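You operate a simulated robot arm through the tools that you are given. There is no shell and no other tool.

The job below is to be done with a simulated robot arm. You get a single attempt, and the scene is never put back.

TASK
Light the film, lay the orange HOLD tag on the box of its line, and save that line.
Fine: the film stays on the lamp; switch the lamp off at the end.

Only the result counts: the job must be done as asked and must still hold three seconds after the hand-in. Knocking over, shifting, dropping, spilling or breaking anything else fails it.

THE ROBOT
A 7-joint arm with a two-finger parallel gripper, fixed in place. Base frame: the origin is at the foot of the arm, x ahead of it, y to its left, z up; the work surface is at about z = 0. Lengths are in mm, angles in degrees, forces in N, time in s.
With the tool pointing down near the work surface it reaches from about 240 to 620 mm from the base axis. Its first joint turns from -66.0 to 66.0 degrees. Payload 2.6 kg.
The tool frame sits at the grasp point between the pads (the TCP): z along the fingers, y along the line on which they close. The tips reach 30 mm beyond it. The gripper opens to 94 mm. The fingers are 28 mm wide and 10 mm thick; the gripper's body (50 by 96 mm) begins 55 mm behind the TCP.
Orientation is that of the tool frame in the base frame, as a unit quaternion [w, x, y, z]. With the fingers straight down and closing along the base's y, the tool's x points along the base's -x, its y along +y and its z along -z.

THE INTERFACE
- The arm moves only by the tool jog_arm. Its argument "steps" is a list of rows, each an object (a shift or turn left out is 0, a gripper value left out holds the last) with "fingers": the gripper command, from -1 (fully open) to 1 (shut), values between in proportion; "translation": the shift along the tool's x, y, z in m, a list of three; "turn": the turn, a rotation vector about the tool's x, y, z in degrees, a list of three. In form: [{"fingers": fingers, "translation": [tx, ty, tz], "turn": [wx, wy, wz]}, ...]. A call has 1 to 20 rows; each row shifts and turns the commanded pose from where the row before left it, along the tool's axes as they then stand. Rows are played at 5 a second. More than 50 mm and 8.6 degrees between two rows, or a gripper value outside its range, and nothing of the call is played. A pose out of reach is approached as far as the arm can. The call stops where the force on the tool passes 40 N (or 10 N more than at its start, if that is more) or the arm is blocked; 0.2 s more then pass. Each finger travels about 72 mm/s and halts on what it meets, pressing with about 43 N; the grip force reading is that of the motor and also rises with nothing between the fingers. The clock runs only during rows and for 0.2 s after the last one: add rows that do not move to give the fingers time. It gives the time, the measured TCP pose, the force on the tool (base axes), the opening and the grip force at its end, in the units of the frame above (readings bear some noise), with the torque about the TCP (base axes, N m) and any sound that the robot's microphone picked up, and new pictures: "views" is both (left out), scene, wrist or none.
- Cameras (640 x 400 px; columns grow to the right, rows downward): "scene" is fixed at [51.3, 456.2, 550.9]; the picture's right is [-0.55, -0.84, 0.00], its down [-0.57, 0.37, -0.74] and it looks along [0.62, -0.40, -0.67] (base axes); focal length 254 px, centre (320, 200). "wrist" rides on the gripper at [76, 14, -103] in the tool frame; the picture's right is [-0.18, 0.98, 0.00], its down [-0.75, -0.14, -0.64] and it looks along [-0.63, -0.12, 0.77] (tool axes); focal length 243 px, centre (320, 200). There is no depth. A picture from a camera that has moved, and an enlarged one, comes with that camera's place and axes in the base frame and with its lens.
- zoom(camera, box): a new picture of the part [left, top, right, bottom] of that camera's present view, enlarged. The clock stands still meanwhile.
- hand_in(): hands the job in; it is judged then, once.

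Places have to be worked out from the pictures, the camera data and where the tool is seen. Open the gripper and draw the arm clear of the work before you hand the job in, unless the task says otherwise.

The tools are called after ">>>" as name(argument=value, ...) on one line, values as JSON. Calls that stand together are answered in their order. jog_arm: Moves the arm, as the interface text tells. Its arguments: {"type":"object","properties":{"steps":{"type":"array","items":{"type":"object","properties":{"fingers":{"type":"number"},"translation":{"type":"array","items":{"type":"number"}},"turn":{"type":"array","items":{"type":"number"}}}}},"views":{"type":"string","enum":["both","scene","wrist","none"]}},"required":["steps"]} The other tools are called the same way: zoom (camera, box) takes an enlarged picture of a part of a camera's view; hand_in () hands the job in.

At the start:

```text
time: 0.0
ee_pos: [395.3, 160.8, 349.8]
tool_rot: [0.001, 0.0, 1.0, 0.0]
contact_force: [-0.3, -0.1, -0.5]
moment: [0.0, -0.03, -0.03]
finger_gap: 94.0
gripper_force: 0.1
```

scene: 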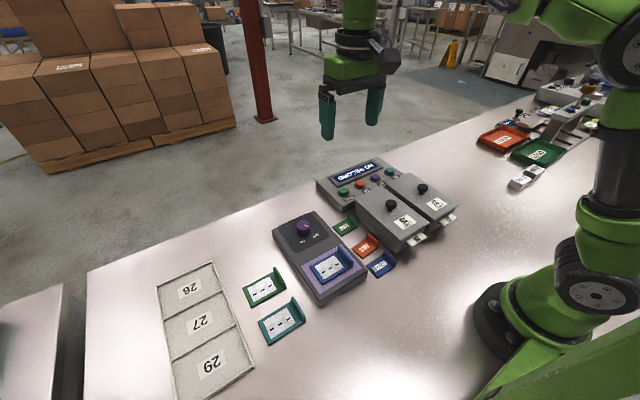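
wrist: 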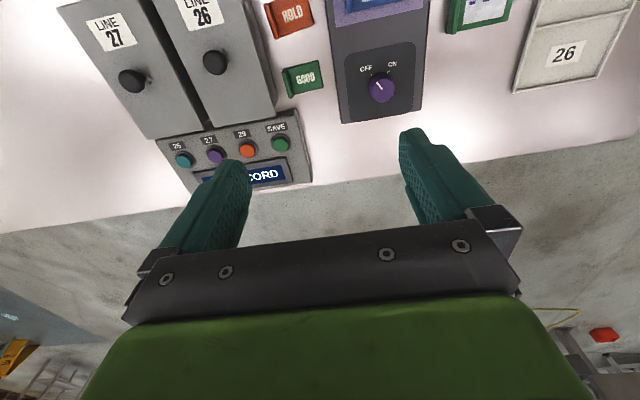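

The scene shows a lamp box with a purple knob and a film on it, a recorder panel with buttons, tags, and a tray of numbered boxes. I'll zoom in to read the details before moving.

>>> zoom(camera="scene", box=[230, 150, 470, 340])

>>> zoom(camera="scene", box=[140, 240, 320, 400])

>>> zoom(camera="scene", box=[460, 70, 640, 200])

>>> zoom(camera="wrist", box=[60, 0, 320, 200])

>>> zoom(camera="wrist", box=[320, 0, 640, 150])

```text
2.11 times, centred on (350, 245) of scene
camera zoom: at [51.3, 456.2, 550.9], right [-0.55, -0.84, 0.0], down [-0.57, 0.37, -0.74], along [0.62, -0.4, -0.67], focal length 536 px, centre (257, 105)
```

zoom: 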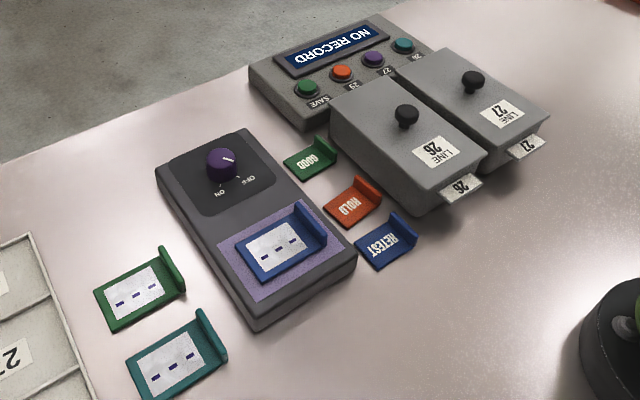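

```text
2.50 times, centred on (230, 320) of scene
camera zoom: at [51.3, 456.2, 550.9], right [-0.55, -0.84, 0.0], down [-0.57, 0.37, -0.74], along [0.62, -0.4, -0.67], focal length 636 px, centre (545, -100)
```

zoom: 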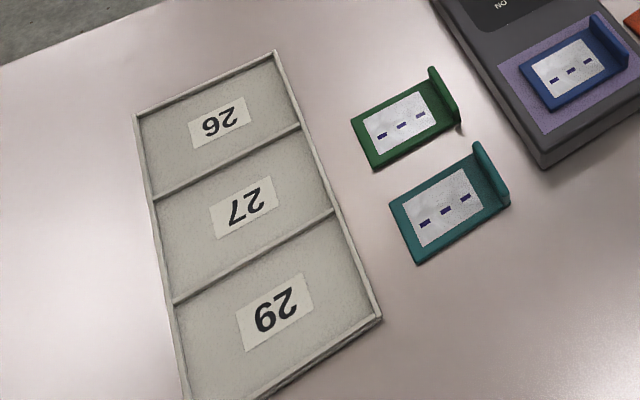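

```text
3.08 times, centred on (550, 135) of scene
camera zoom: at [51.3, 456.2, 550.9], right [-0.55, -0.84, 0.0], down [-0.57, 0.37, -0.74], along [0.62, -0.4, -0.67], focal length 783 px, centre (-388, 400)
```

zoom: 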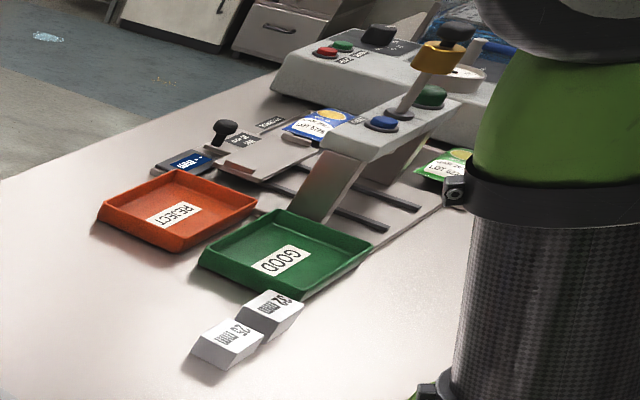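

```text
2.00 times, centred on (190, 100) of wrist
camera zoom: at [320.1, 176.0, 451.8], right [0.18, 0.98, 0.0], down [0.75, -0.14, 0.64], along [0.63, -0.12, -0.77], focal length 485 px, centre (580, 400)
```

zoom: 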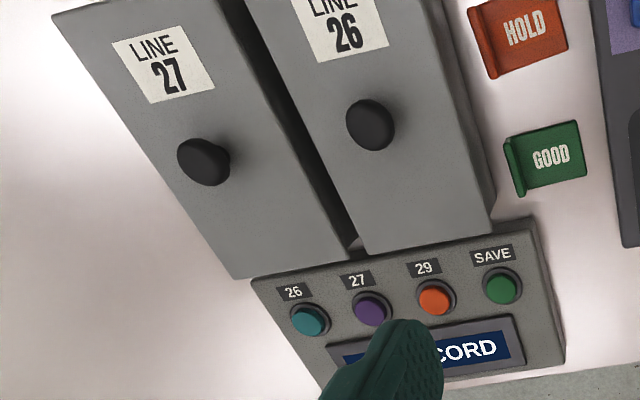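

```text
2.00 times, centred on (480, 75) of wrist
camera zoom: at [320.1, 176.0, 451.8], right [0.18, 0.98, 0.0], down [0.75, -0.14, 0.64], along [0.63, -0.12, -0.77], focal length 485 px, centre (0, 450)
```

zoom: 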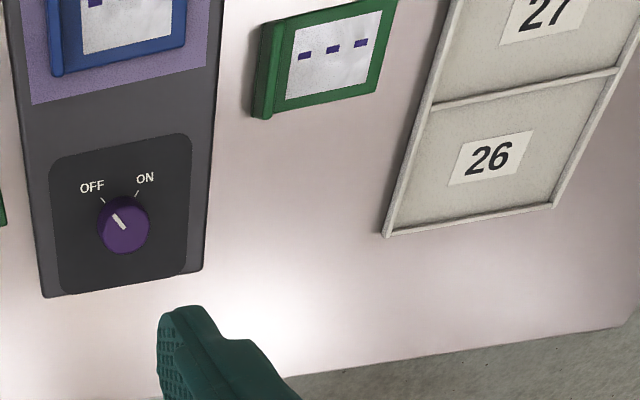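

The film on the lamp (blue frame) is unlit with the knob at OFF; from both views I put the knob near (443, 252, 55). I'll bring the tool over the lamp, fingers open, to look at the knob and film up close.

>>> jog_arm(steps=[{"fingers": -1, "translation": [0.004, 0.0185, 0.0225]}, {"translation": [0.004, 0.0185, 0.0225]}, {"translation": [0.004, 0.0185, 0.0225]}, {"translation": [0.004, 0.0185, 0.0225]}, {}])

```text
time: 1.2
ee_pos: [379.6, 234.5, 261.0]
tool_rot: [-0.001, 0.0, 1.0, 0.0]
contact_force: [-0.7, -0.2, -0.3]
moment: [0.01, 0.01, 0.02]
finger_gap: 94.2
gripper_force: 0.1
camera wrist: at [304.6, 249.2, 363.1], right [0.18, 0.98, 0.0], down [0.75, -0.14, 0.64], along [0.63, -0.12, -0.77], focal length 243 px, centre (320, 200)
```

scene: 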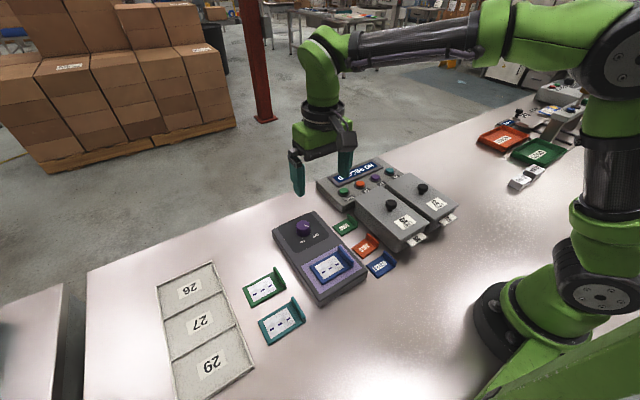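
wrist: 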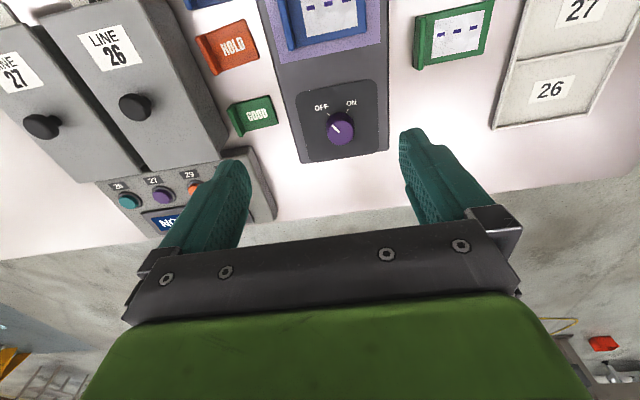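

The knob triangulates to about (449, 252, 40). I'll zoom on it and the film to read the pointer direction and sizes.

>>> zoom(camera="wrist", box=[260, 0, 420, 170])

>>> zoom(camera="scene", box=[260, 200, 380, 310])

>>> zoom(camera="scene", box=[340, 150, 470, 260])

```text
2.35 times, centred on (340, 85) of wrist
camera zoom: at [304.6, 249.2, 363.1], right [0.18, 0.98, 0.0], down [0.75, -0.14, 0.64], along [0.63, -0.12, -0.77], focal length 571 px, centre (273, 471)
```

zoom: 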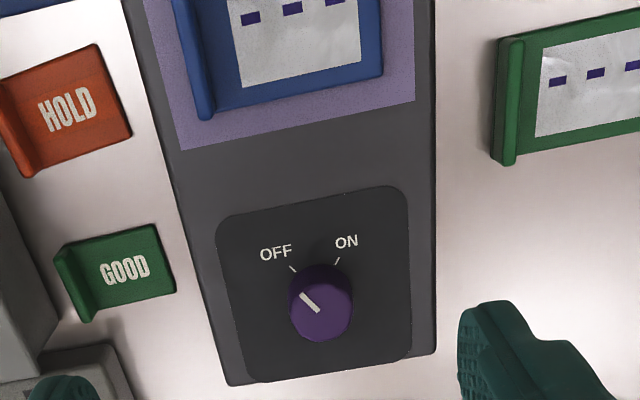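

```text
3.64 times, centred on (320, 255) of scene
camera zoom: at [51.3, 456.2, 550.9], right [-0.55, -0.84, 0.0], down [-0.57, 0.37, -0.74], along [0.62, -0.4, -0.67], focal length 925 px, centre (320, 0)
```

zoom: 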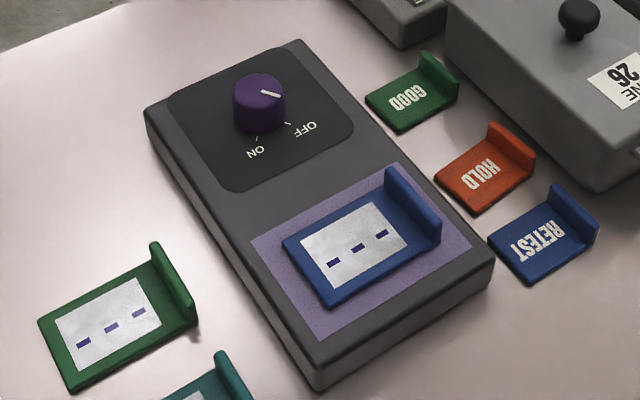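

```text
3.64 times, centred on (405, 205) of scene
camera zoom: at [51.3, 456.2, 550.9], right [-0.55, -0.84, 0.0], down [-0.57, 0.37, -0.74], along [0.62, -0.4, -0.67], focal length 925 px, centre (11, 182)
```

zoom: 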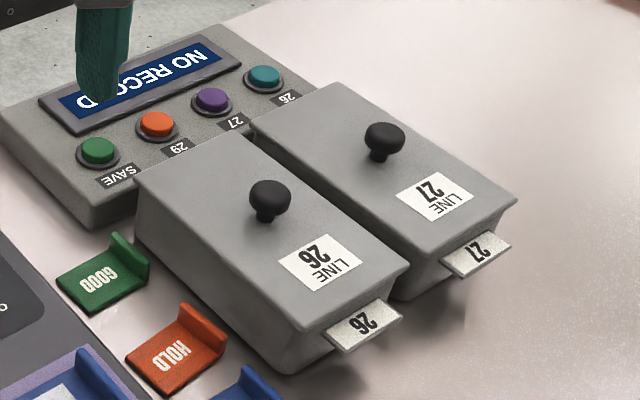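

The knob is a ~36 mm cylinder with its pointer at OFF; ON is about 75° clockwise seen from above. I'll move above it at z≈130 and check alignment.

>>> jog_arm(steps=[{"translation": [-0.0139, 0.0033, 0.0262]}, {"translation": [-0.0139, 0.0033, 0.0262]}, {"translation": [-0.0139, 0.0033, 0.0262]}, {"translation": [-0.0139, 0.0033, 0.0262]}, {"translation": [-0.0139, 0.0033, 0.0262]}, {}])

```text
time: 2.6
ee_pos: [449.1, 250.5, 126.2]
tool_rot: [0.0, 0.0, 1.0, 0.0]
contact_force: [0.1, 0.0, -0.9]
moment: [0.02, 0.0, -0.02]
finger_gap: 93.8
gripper_force: 0.0
camera wrist: at [372.6, 266.1, 230.3], right [0.18, 0.98, 0.0], down [0.75, -0.14, 0.64], along [0.63, -0.12, -0.77], focal length 243 px, centre (320, 200)
```

scene: 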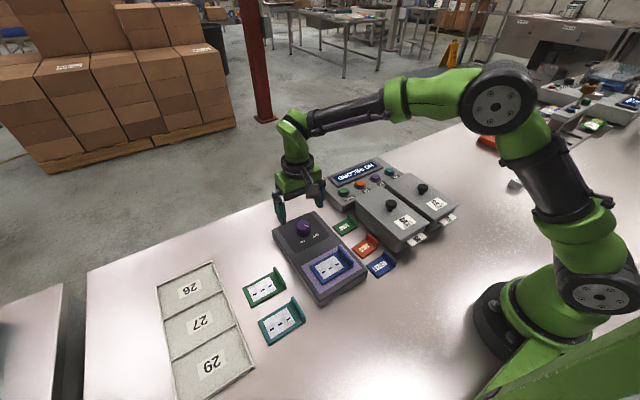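
wrist: 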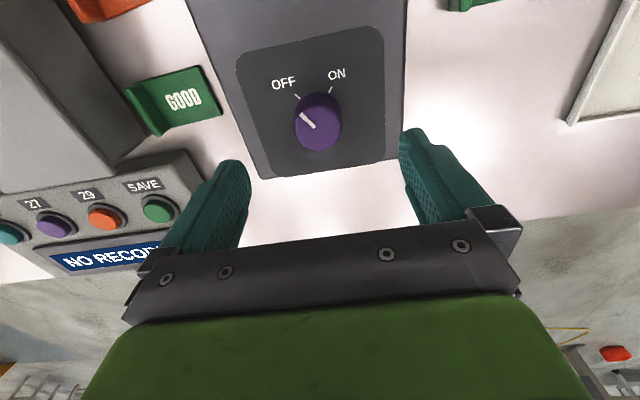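

Combining all views at z≈50, the knob centre is near (443, 253). I'll shift over it, pre-rotate −38° about the tool axis, narrow the fingers to ~66 mm and lower to z≈95 to check alignment.

>>> jog_arm(steps=[{"fingers": -0.4, "translation": [0.006, 0.0025, 0.0]}, {"turn": [0, 0, -7.6]}, {"turn": [0, 0, -7.6]}, {"turn": [0, 0, -7.6]}, {"turn": [0, 0, -7.6]}, {"turn": [0, 0, -7.6], "translation": [0, 0, 0.015]}, {"translation": [0, 0, 0.015]}, {}])

```text
time: 4.4
ee_pos: [443.1, 252.4, 96.9]
tool_rot: [0.0, -0.325, 0.946, 0.0]
contact_force: [0.2, 1.3, 0.2]
moment: [-0.01, -0.03, 0.01]
finger_gap: 66.0
gripper_force: 0.0
camera wrist: at [374.9, 218.9, 199.9], right [-0.46, 0.89, 0.0], down [0.68, 0.35, 0.64], along [0.57, 0.3, -0.77], focal length 243 px, centre (320, 200)
```

scene: 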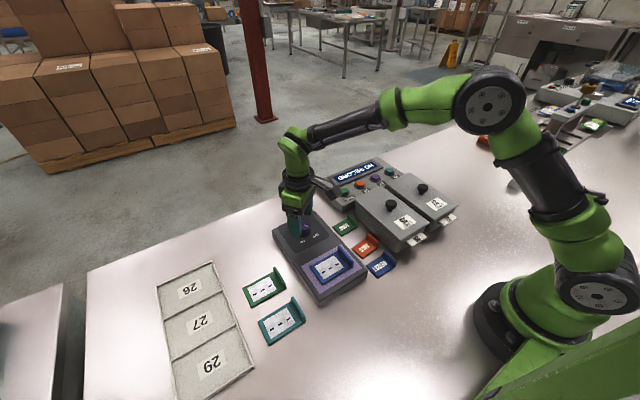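
wrist: 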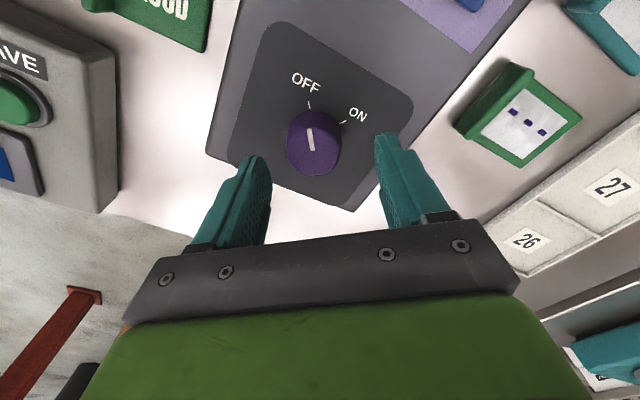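

The pointer is now straight up in the rotated wrist view, with OFF→ON marks about 85–90° apart. I'll zoom to measure the remaining offset of the knob from the tool axis (column 320).

>>> zoom(camera="wrist", box=[230, 60, 410, 210])

>>> zoom(camera="scene", box=[260, 180, 350, 260])

```text
2.67 times, centred on (320, 135) of wrist
camera zoom: at [374.9, 218.9, 199.9], right [-0.46, 0.89, 0.0], down [0.68, 0.35, 0.64], along [0.57, 0.3, -0.77], focal length 647 px, centre (320, 373)
```

zoom: 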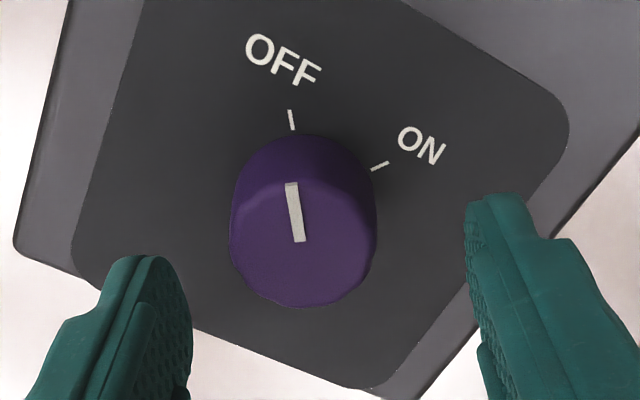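

```text
5.00 times, centred on (305, 220) of scene
camera zoom: at [51.3, 456.2, 550.9], right [-0.55, -0.84, 0.0], down [-0.57, 0.37, -0.74], along [0.62, -0.4, -0.67], focal length 1272 px, centre (395, 100)
```

zoom: 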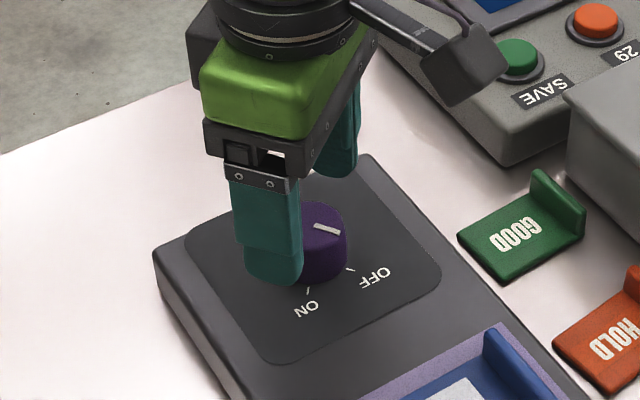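

The knob sits ~4.5 mm off the tool axis in the tool's −y, putting it at about (447.5, 250), top near z 53, with the plate at z≈30. I'll correct by that and descend to TCP z≈68 (tips ≈38), fingers still open.

>>> jog_arm(steps=[{"translation": [-0.0021, -0.0047, 0.0]}, {"translation": [0, 0, 0.01]}, {"translation": [0, 0, 0.01]}, {"translation": [0, 0, 0.009]}, {}])

```text
time: 5.6
ee_pos: [447.8, 251.4, 66.6]
tool_rot: [0.0, -0.326, 0.945, 0.0]
contact_force: [-0.1, -0.2, 0.2]
moment: [0.0, 0.0, -0.03]
finger_gap: 65.8
gripper_force: 0.2
camera wrist: at [379.4, 216.4, 171.0], right [-0.46, 0.89, 0.0], down [0.68, 0.35, 0.64], along [0.57, 0.3, -0.77], focal length 243 px, centre (320, 200)
```

scene: 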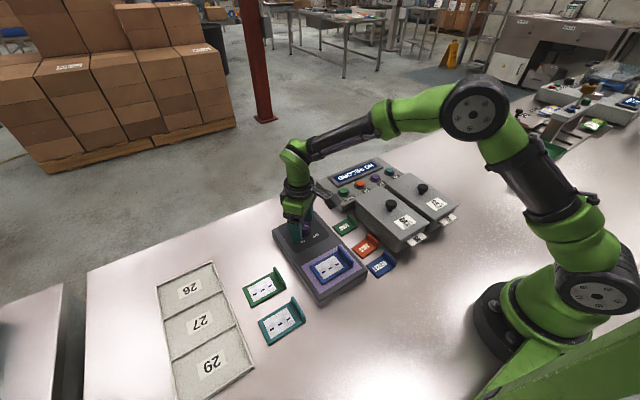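
wrist: 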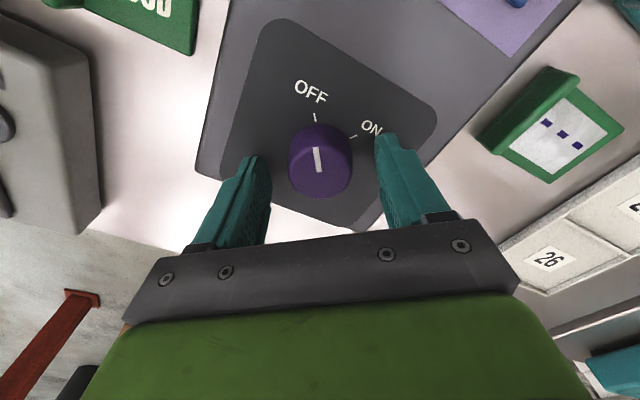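

The knob is now centred between the fingers. I'll close gradually onto it and watch the opening.

>>> jog_arm(steps=[{"fingers": 0.0}, {"fingers": 0.2}, {"fingers": 0.3}, {"fingers": 0.35}, {"fingers": 0.4}, {}], views="wrist")

```text
time: 7.0
ee_pos: [447.3, 252.1, 68.6]
tool_rot: [-0.001, -0.325, 0.946, 0.001]
contact_force: [-2.3, 3.0, -0.9]
moment: [0.1, 0.11, -0.08]
finger_gap: 37.2
gripper_force: 44.9
camera wrist: at [379.2, 216.8, 171.2], right [-0.46, 0.89, 0.0], down [0.68, 0.35, 0.64], along [0.57, 0.3, -0.77], focal length 243 px, centre (320, 200)
```

wrist: 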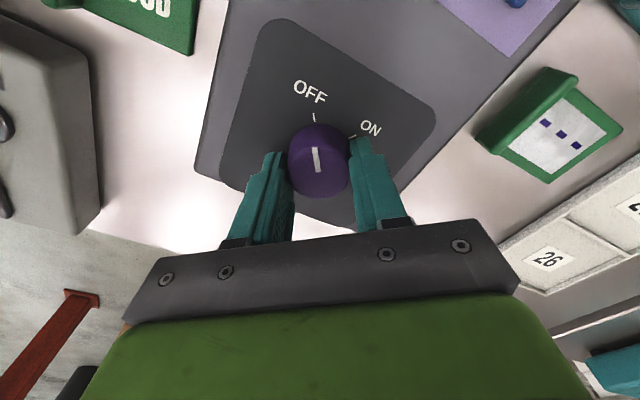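

Gripped at 37 mm with only a few N sideways. I'll turn the knob clockwise (tool +z) 45° first and check.

>>> jog_arm(steps=[{"turn": [0, 0, 7.5]}, {"turn": [0, 0, 7.5]}, {"turn": [0, 0, 7.5]}, {"turn": [0, 0, 7.5]}, {"turn": [0, 0, 7.5]}, {"turn": [0, 0, 7.5]}, {}])

```text
time: 8.6
ee_pos: [447.9, 249.7, 68.2]
tool_rot: [0.0, 0.062, 0.998, -0.002]
contact_force: [7.4, -4.0, -16.2]
moment: [0.13, 0.53, 0.0]
finger_gap: 36.9
gripper_force: 44.7
camera wrist: at [374.6, 274.6, 171.1], right [0.3, 0.95, 0.0], down [0.73, -0.23, 0.64], along [0.61, -0.2, -0.77], focal length 243 px, centre (320, 200)
```

scene: 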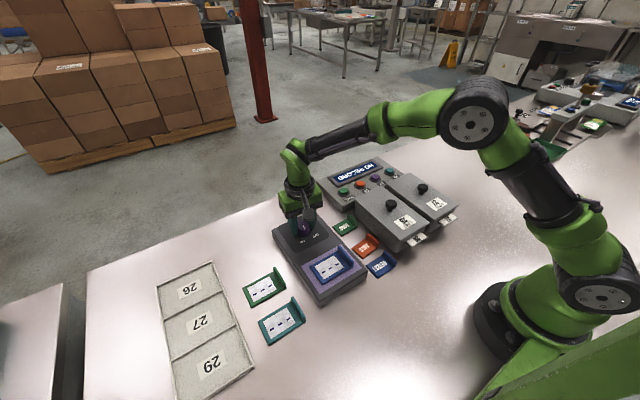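
wrist: 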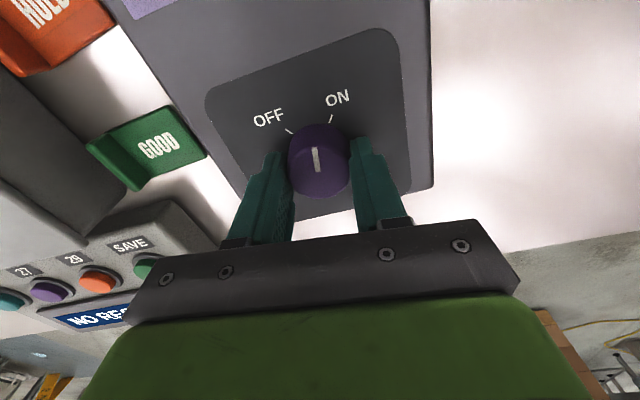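

The knob turns with the gripper (pointer midway now), forces moderate. I'll continue another 38° and look.

>>> jog_arm(steps=[{"turn": [0, 0, 7.6]}, {"turn": [0, 0, 7.6]}, {"turn": [0, 0, 7.6]}, {"turn": [0, 0, 7.6]}, {"turn": [0, 0, 7.6]}, {}])

```text
time: 10.0
ee_pos: [447.2, 250.8, 69.2]
tool_rot: [-0.001, 0.383, 0.924, 0.0]
contact_force: [-11.7, -20.5, 6.8]
moment: [-0.73, 0.43, 0.1]
finger_gap: 41.6
gripper_force: 11.6
camera wrist: at [404.5, 316.1, 171.7], right [0.83, 0.56, 0.0], down [0.43, -0.63, 0.64], along [0.36, -0.53, -0.77], focal length 243 px, centre (320, 200)
```

scene: 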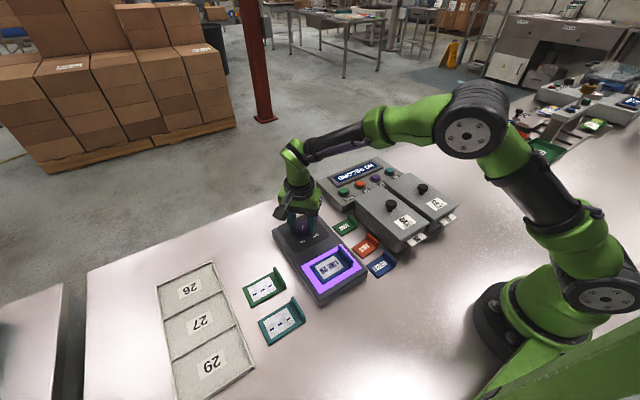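
wrist: 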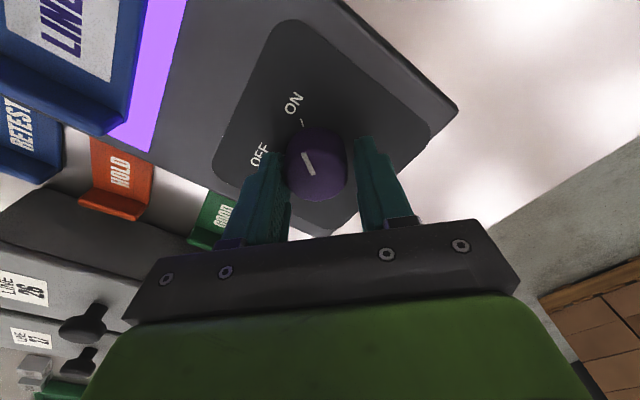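

The lamp is lit (the film window glows) and the film shows text starting with "LINE". I'll zoom in to read it, from both cameras.

>>> zoom(camera="scene", box=[290, 240, 370, 300])

>>> zoom(camera="wrist", box=[0, 0, 240, 240])

>>> zoom(camera="wrist", box=[220, 60, 420, 240])

```text
6.67 times, centred on (330, 270) of scene
camera zoom: at [51.2, 456.2, 550.9], right [-0.55, -0.84, 0.0], down [-0.57, 0.37, -0.74], along [0.62, -0.4, -0.67], focal length 1696 px, centre (253, -267)
```

zoom: 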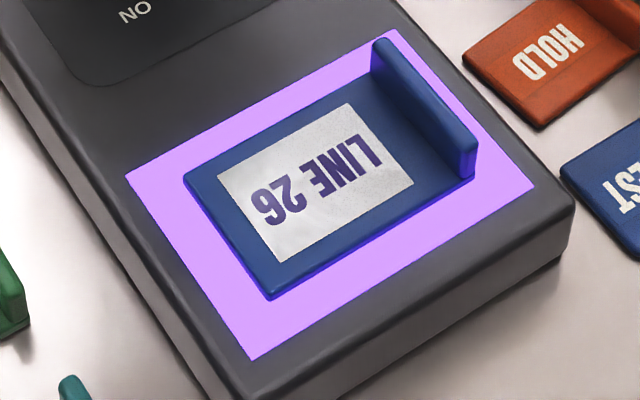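

```text
1.67 times, centred on (120, 120) of wrist
camera zoom: at [404.5, 316.1, 171.7], right [0.83, 0.56, 0.0], down [0.43, -0.63, 0.64], along [0.36, -0.53, -0.77], focal length 404 px, centre (653, 333)
```

zoom: 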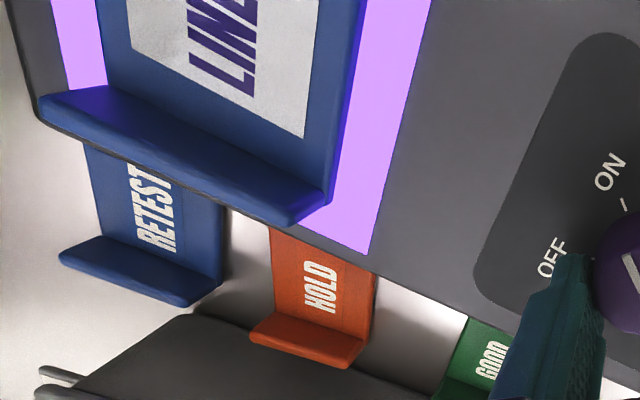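

```text
2.22 times, centred on (320, 150) of wrist
camera zoom: at [404.5, 316.1, 171.7], right [0.83, 0.56, 0.0], down [0.43, -0.63, 0.64], along [0.36, -0.53, -0.77], focal length 539 px, centre (320, 311)
```

zoom: 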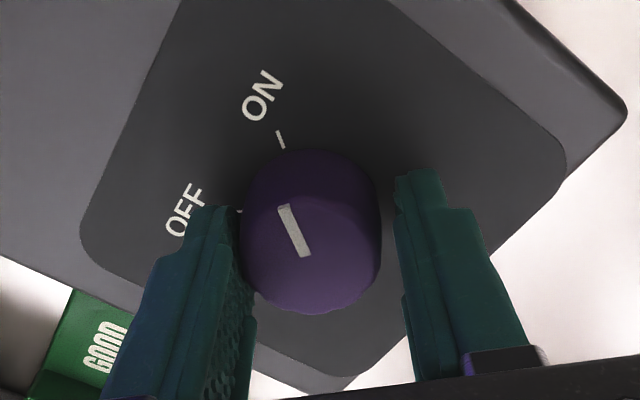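

The lit film reads "LINE 26" and the knob is on ON. I'll open the fingers, rise straight up, and rotate back to neutral to inspect the line boxes and tray more closely.

>>> jog_arm(steps=[{"fingers": 0.0}, {"fingers": -0.4}, {}, {"translation": [0, 0, -0.02]}, {"translation": [0, 0, -0.03]}, {"translation": [0, 0, -0.03]}, {"translation": [0, 0, -0.03], "turn": [0, 0, -7.6]}, {"translation": [0, 0, -0.03], "turn": [0, 0, -7.6]}, {"translation": [0, 0, -0.03], "turn": [0, 0, -7.6]}, {"turn": [0, 0, -7.6]}, {"turn": [0, 0, -7.6]}, {"turn": [0, 0, -7.1]}, {}])

```text
time: 12.8
ee_pos: [447.3, 251.1, 238.3]
tool_rot: [0.0, -0.001, 1.0, 0.0]
contact_force: [-0.2, 0.2, 0.7]
moment: [-0.01, -0.04, -0.01]
finger_gap: 66.0
gripper_force: 0.0
camera wrist: at [372.0, 266.4, 341.8], right [0.18, 0.98, 0.0], down [0.75, -0.14, 0.64], along [0.63, -0.12, -0.77], focal length 243 px, centre (320, 200)
```

scene: 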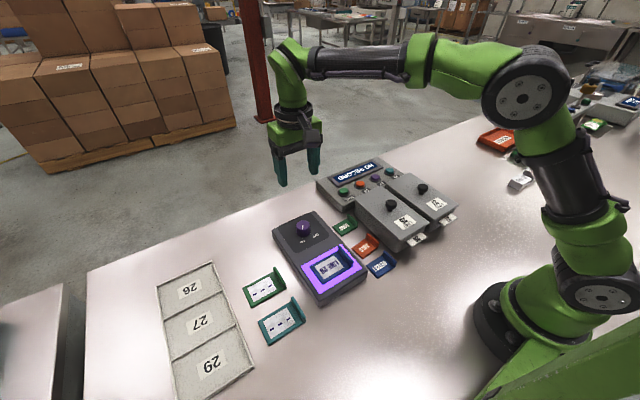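
wrist: 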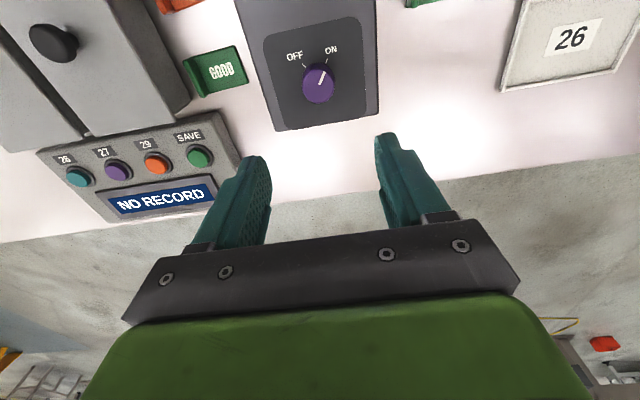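

The pointer is on ON and the film stays lit. Now I'll move back toward (290, 60, 300) so the wrist camera looks at the LINE 26/27 boxes and the HOLD tag.

>>> jog_arm(steps=[{"translation": [0.0224, -0.0273, -0.0089]}, {"translation": [0.0224, -0.0273, -0.0089]}, {"translation": [0.0224, -0.0273, -0.0089]}, {"translation": [0.0224, -0.0273, -0.0089]}, {"translation": [0.0224, -0.0273, -0.0089]}, {"translation": [0.0224, -0.0273, -0.0089]}, {"translation": [0.0224, -0.0273, -0.0089]}, {}])

```text
time: 14.6
ee_pos: [290.8, 59.3, 300.5]
tool_rot: [-0.001, -0.001, 1.0, 0.0]
contact_force: [0.6, -0.1, -0.1]
moment: [0.02, -0.02, -0.04]
finger_gap: 65.7
gripper_force: 0.1
camera wrist: at [214.9, 73.7, 402.7], right [0.18, 0.98, 0.0], down [0.75, -0.14, 0.64], along [0.63, -0.12, -0.77], focal length 243 px, centre (320, 200)
```

scene: 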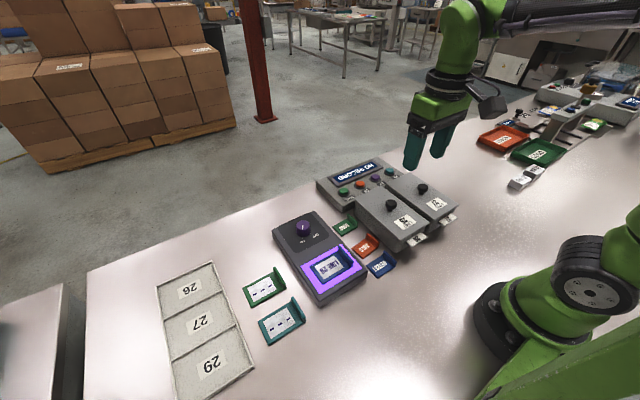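
wrist: 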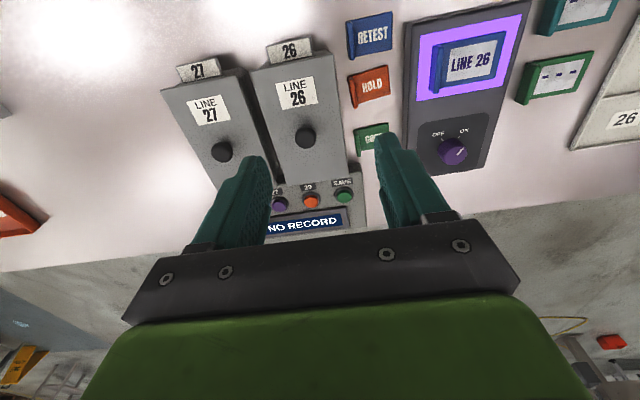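

>>> zoom(camera="wrist", box=[150, 20, 400, 190])

>>> zoom(camera="scene", box=[310, 150, 470, 260])

>>> zoom(camera="scene", box=[130, 240, 320, 400])

```text
2.35 times, centred on (275, 105) of wrist
camera zoom: at [214.9, 73.7, 402.7], right [0.18, 0.98, 0.0], down [0.75, -0.14, 0.64], along [0.63, -0.12, -0.77], focal length 571 px, centre (426, 424)
```

zoom: 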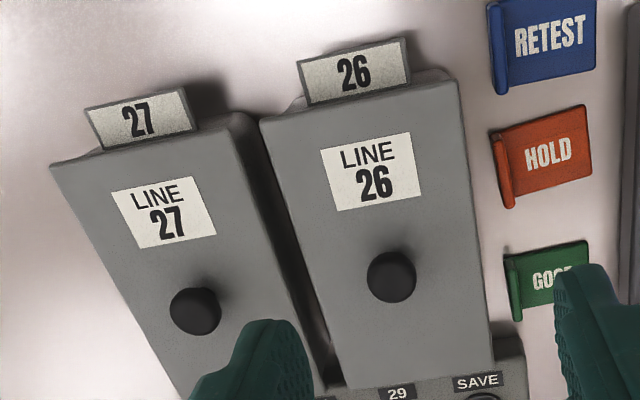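

```text
3.64 times, centred on (390, 205) of scene
camera zoom: at [51.3, 456.2, 550.9], right [-0.55, -0.84, 0.0], down [-0.57, 0.37, -0.74], along [0.62, -0.4, -0.67], focal length 925 px, centre (66, 182)
```

zoom: 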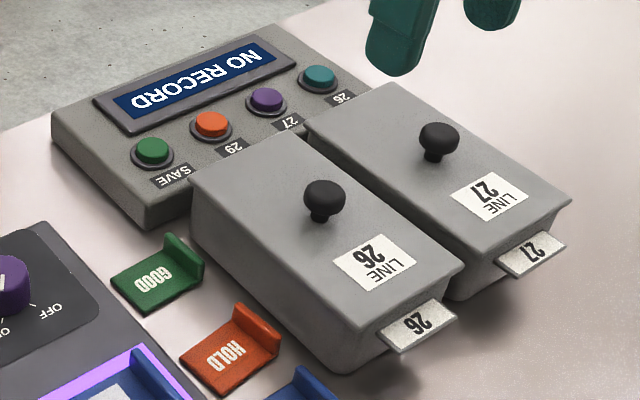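

```text
2.50 times, centred on (225, 320) of scene
camera zoom: at [51.3, 456.2, 550.9], right [-0.55, -0.84, 0.0], down [-0.57, 0.37, -0.74], along [0.62, -0.4, -0.67], focal length 636 px, centre (558, -100)
```

zoom: 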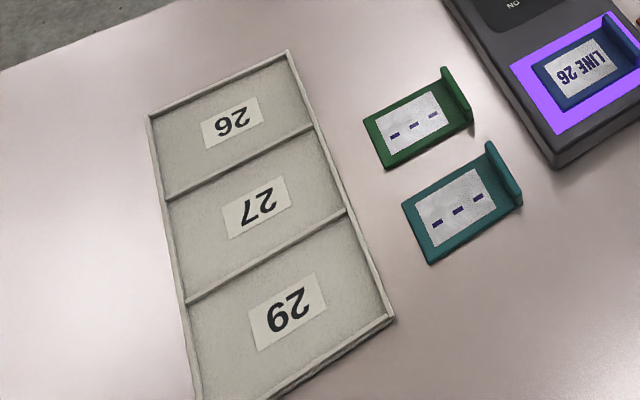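

The LINE 26 box is a lidded box (centre ≈(361, 27), lid ≈107×175 mm, knob in the middle), and the HOLD tag lies beside it near (333, 128) with its lip on the −y side. I'll move above the tag's lip for a closer measurement.

>>> jog_arm(steps=[{"translation": [-0.006, 0.012, 0.025]}, {"translation": [-0.006, 0.012, 0.025]}, {"translation": [-0.006, 0.012, 0.025]}, {"translation": [-0.006, 0.012, 0.025]}, {"translation": [-0.006, 0.0, 0.025]}, {}])

```text
time: 16.0
ee_pos: [320.4, 107.3, 176.4]
tool_rot: [-0.001, -0.001, 1.0, 0.0]
contact_force: [0.2, -0.6, 0.9]
moment: [0.0, -0.02, -0.01]
finger_gap: 65.8
gripper_force: 0.0
camera wrist: at [244.9, 122.9, 279.3], right [0.18, 0.98, 0.0], down [0.75, -0.14, 0.64], along [0.63, -0.12, -0.77], focal length 243 px, centre (320, 200)
```

scene: 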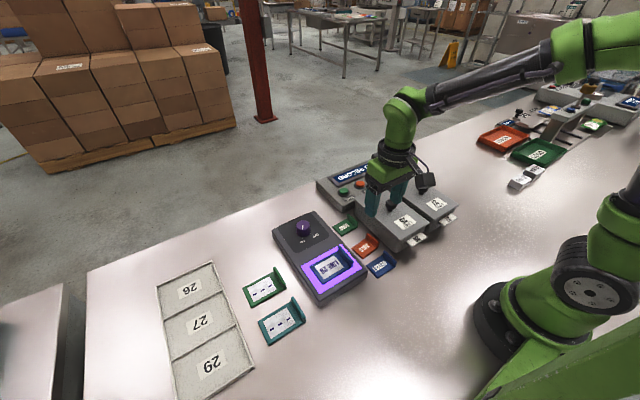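
wrist: 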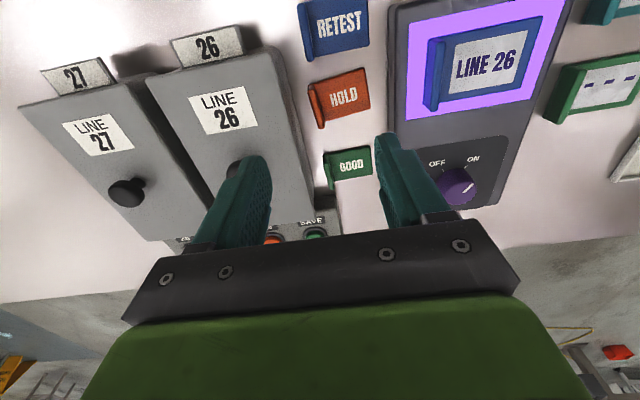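

>>> zoom(camera="wrist", box=[260, 50, 410, 150])

>>> zoom(camera="scene", box=[330, 215, 420, 285])

>>> zoom(camera="wrist", box=[10, 20, 330, 240])

```text
4.00 times, centred on (335, 100) of wrist
camera zoom: at [244.9, 122.9, 279.3], right [0.18, 0.98, 0.0], down [0.75, -0.14, 0.64], along [0.63, -0.12, -0.77], focal length 970 px, centre (260, 600)
```

zoom: 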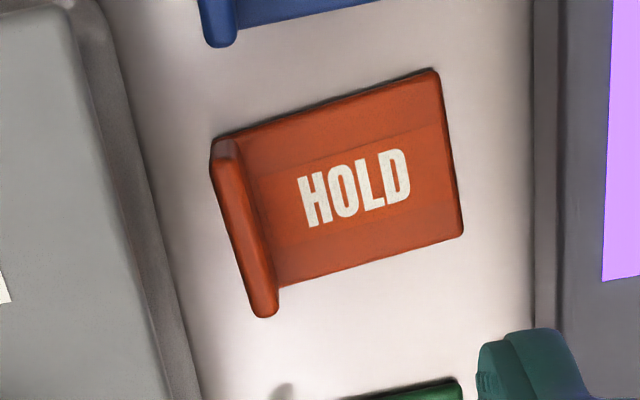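

```text
5.71 times, centred on (375, 250) of scene
camera zoom: at [51.3, 456.2, 550.9], right [-0.55, -0.84, 0.0], down [-0.57, 0.37, -0.74], along [0.62, -0.4, -0.67], focal length 1454 px, centre (6, -86)
```

zoom: 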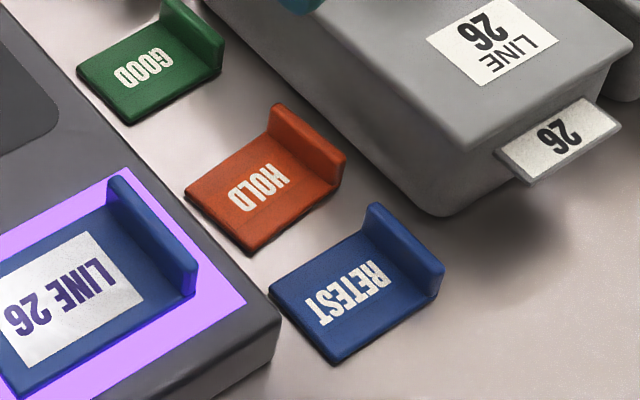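

```text
1.82 times, centred on (170, 130) of wrist
camera zoom: at [244.9, 122.9, 279.3], right [0.18, 0.98, 0.0], down [0.75, -0.14, 0.64], along [0.63, -0.12, -0.77], focal length 441 px, centre (593, 327)
```

zoom: 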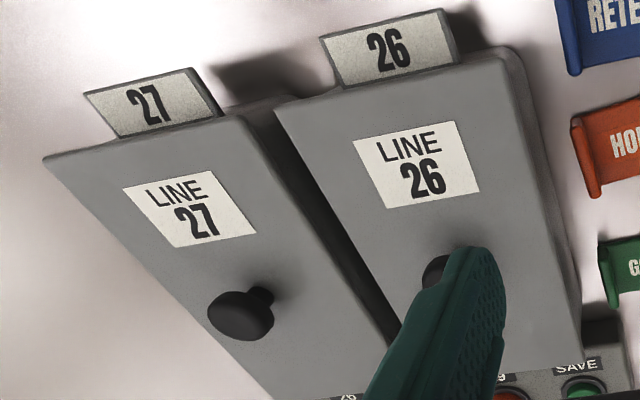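

The HOLD tag's lip runs nearly along x at y≈103 (x 311–355, top z≈23), yawed about 4° CCW, with ~20 mm between it and the box side. I'll narrow the fingers to ~21 mm, align the yaw, and come to z≈95 above the lip.

>>> jog_arm(steps=[{"fingers": 0.55, "translation": [-0.0126, -0.0038, 0.0]}, {"turn": [0, 0, -4]}, {"translation": [0, 0, 0.027]}, {"translation": [0, 0, 0.027]}, {"translation": [0, 0, 0.027]}, {}])

```text
time: 17.4
ee_pos: [331.8, 105.5, 95.8]
tool_rot: [0.001, -0.036, 0.999, 0.001]
contact_force: [-0.4, -0.9, 0.3]
moment: [-0.02, 0.01, 0.05]
finger_gap: 21.3
gripper_force: 0.1
camera wrist: at [256.1, 114.0, 197.6], right [0.11, 0.99, 0.0], down [0.76, -0.09, 0.64], along [0.64, -0.07, -0.77], focal length 243 px, centre (320, 200)
```

scene: 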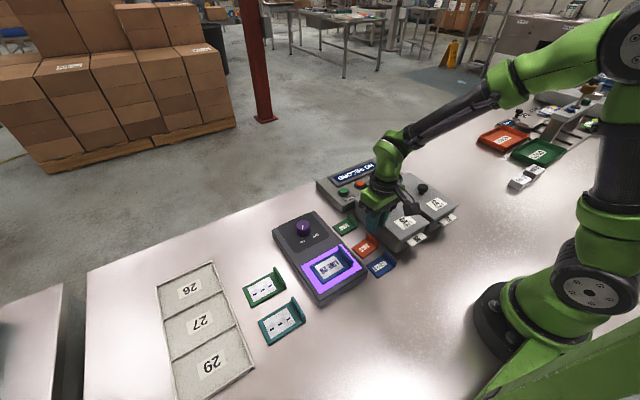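
wrist: 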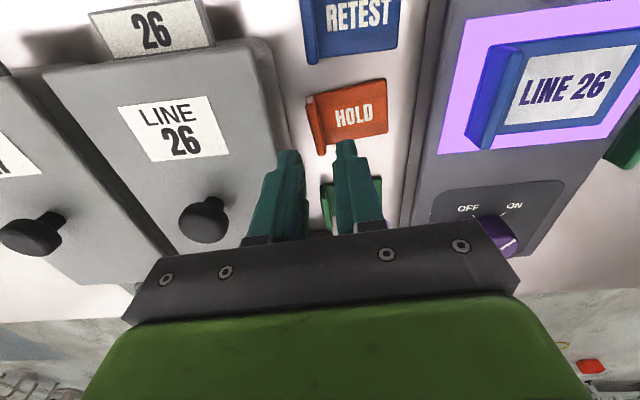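

>>> zoom(camera="wrist", box=[250, 70, 410, 190])

>>> zoom(camera="scene", box=[330, 180, 420, 280])

```text
3.33 times, centred on (330, 130) of wrist
camera zoom: at [256.1, 114.0, 197.6], right [0.11, 0.99, 0.0], down [0.76, -0.09, 0.64], along [0.64, -0.07, -0.77], focal length 809 px, centre (287, 433)
```

zoom: 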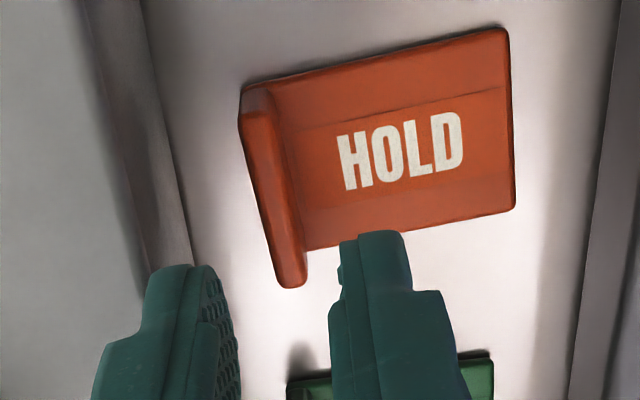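

```text
4.00 times, centred on (375, 230) of scene
camera zoom: at [51.3, 456.2, 550.9], right [-0.55, -0.84, 0.0], down [-0.57, 0.37, -0.74], along [0.62, -0.4, -0.67], focal length 1018 px, centre (100, 80)
```

zoom: 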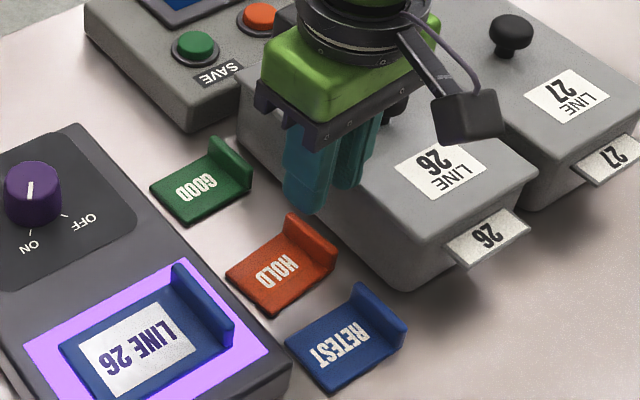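

The lip centre is ~2.7 mm toward −y of the tool axis; I'll correct, turn 1° more, narrow to 17 mm so the outer finger clears the box, and lower to z≈51 to check.

>>> jog_arm(steps=[{"fingers": 0.638, "translation": [0, -0.0026, 0], "turn": [0, 0, -1]}, {"translation": [0, 0, 0.015]}, {"translation": [0, 0, 0.015]}, {"translation": [0, 0, 0.012]}, {}])

>>> zoom(camera="wrist", box=[250, 70, 410, 190])

>>> zoom(camera="scene", box=[330, 180, 420, 280])

```text
time: 18.3
ee_pos: [334.8, 101.7, 66.5]
tool_rot: [0.001, -0.042, 0.999, 0.002]
contact_force: [-5.5, -1.6, 16.0]
moment: [-0.37, 0.0, -0.12]
finger_gap: 18.1
gripper_force: 0.7
stopped in row 4: the force on the tool passed its limit at 65 N (the readings are from after the stop); the commanded pose is now the measured one
camera wrist: at [257.4, 110.6, 168.6], right [0.1, 0.99, 0.0], down [0.76, -0.08, 0.64], along [0.64, -0.06, -0.77], focal length 243 px, centre (320, 200)
```

scene: 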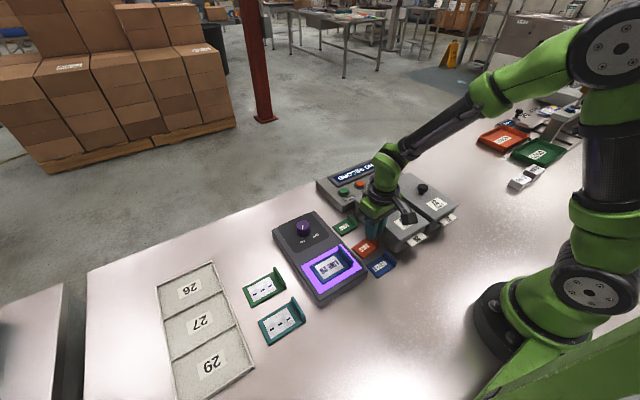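
wrist: 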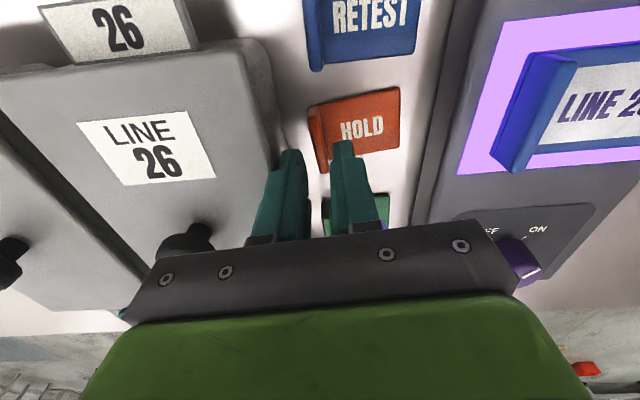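

```text
3.33 times, centred on (330, 130) of wrist
camera zoom: at [257.4, 110.6, 168.6], right [0.1, 0.99, 0.0], down [0.76, -0.08, 0.64], along [0.64, -0.06, -0.77], focal length 809 px, centre (287, 433)
```

zoom: 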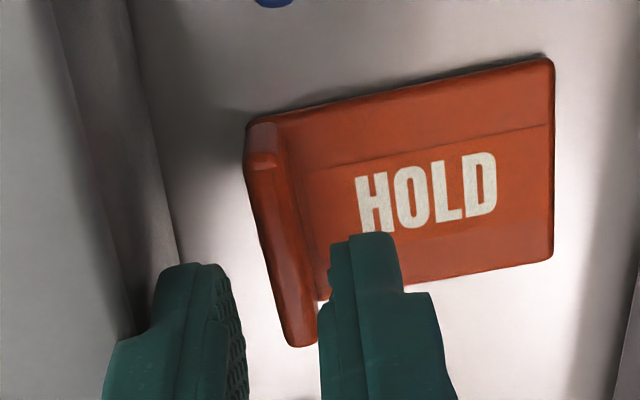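

```text
4.00 times, centred on (375, 230) of scene
camera zoom: at [51.2, 456.2, 551.0], right [-0.55, -0.84, 0.0], down [-0.57, 0.37, -0.74], along [0.62, -0.4, -0.67], focal length 1018 px, centre (100, 80)
```

zoom: 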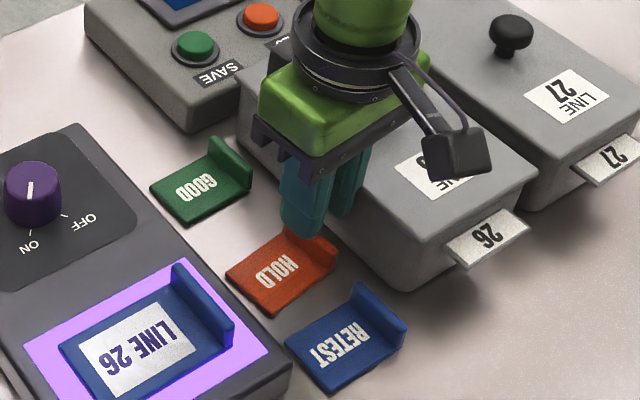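

The descent stopped: the outer shoulder of the −y finger evidently met the edge of the LINE 26 lid (contact torque points to y≈79, z≈65). I'll back straight up and check that the box and lid have not moved.

>>> jog_arm(steps=[{"translation": [0, 0, -0.01]}, {"translation": [0, 0, -0.015]}, {"translation": [0, 0, -0.02]}, {"translation": [0, 0, -0.02]}, {}])

>>> zoom(camera="scene", box=[310, 150, 470, 260])

>>> zoom(camera="wrist", box=[0, 0, 420, 240])

```text
time: 19.5
ee_pos: [333.5, 102.9, 129.6]
tool_rot: [0.001, -0.043, 0.999, 0.001]
contact_force: [0.4, 0.3, 0.4]
moment: [0.01, 0.0, 0.01]
finger_gap: 17.2
gripper_force: 0.0
camera wrist: at [257.6, 111.3, 232.0], right [0.1, 0.99, 0.0], down [0.76, -0.08, 0.64], along [0.64, -0.06, -0.77], focal length 243 px, centre (320, 200)
```

scene: 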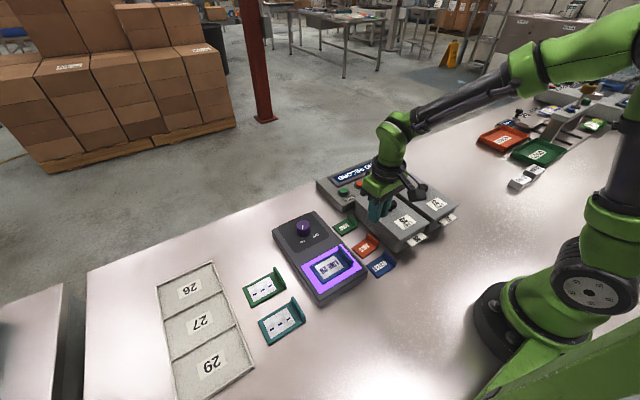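
wrist: 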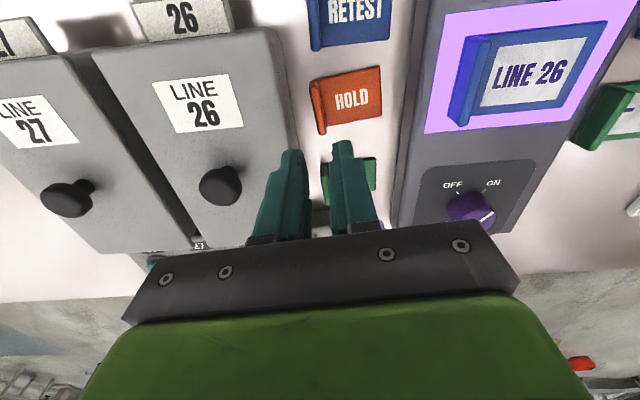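

```text
3.64 times, centred on (390, 205) of scene
camera zoom: at [51.3, 456.2, 550.9], right [-0.55, -0.84, 0.0], down [-0.57, 0.37, -0.74], along [0.62, -0.4, -0.67], focal length 925 px, centre (66, 182)
```

zoom: 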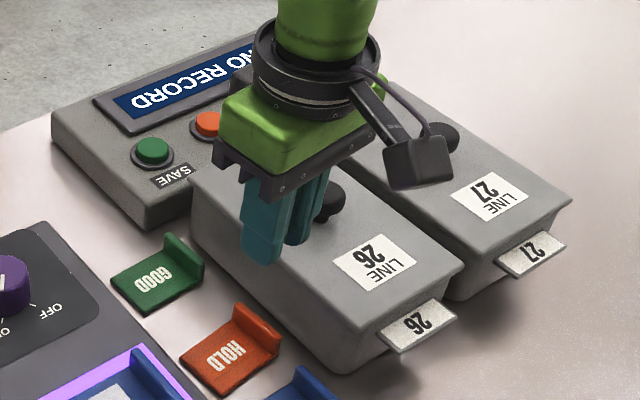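

```text
1.52 times, centred on (210, 120) of wrist
camera zoom: at [257.6, 111.3, 232.0], right [0.1, 0.99, 0.0], down [0.76, -0.08, 0.64], along [0.64, -0.06, -0.77], focal length 370 px, centre (488, 322)
```

zoom: 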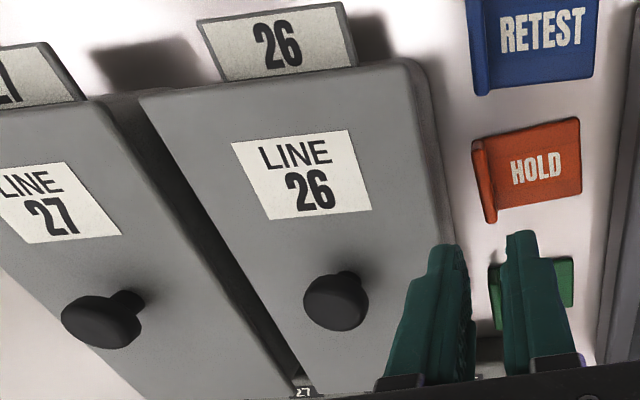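

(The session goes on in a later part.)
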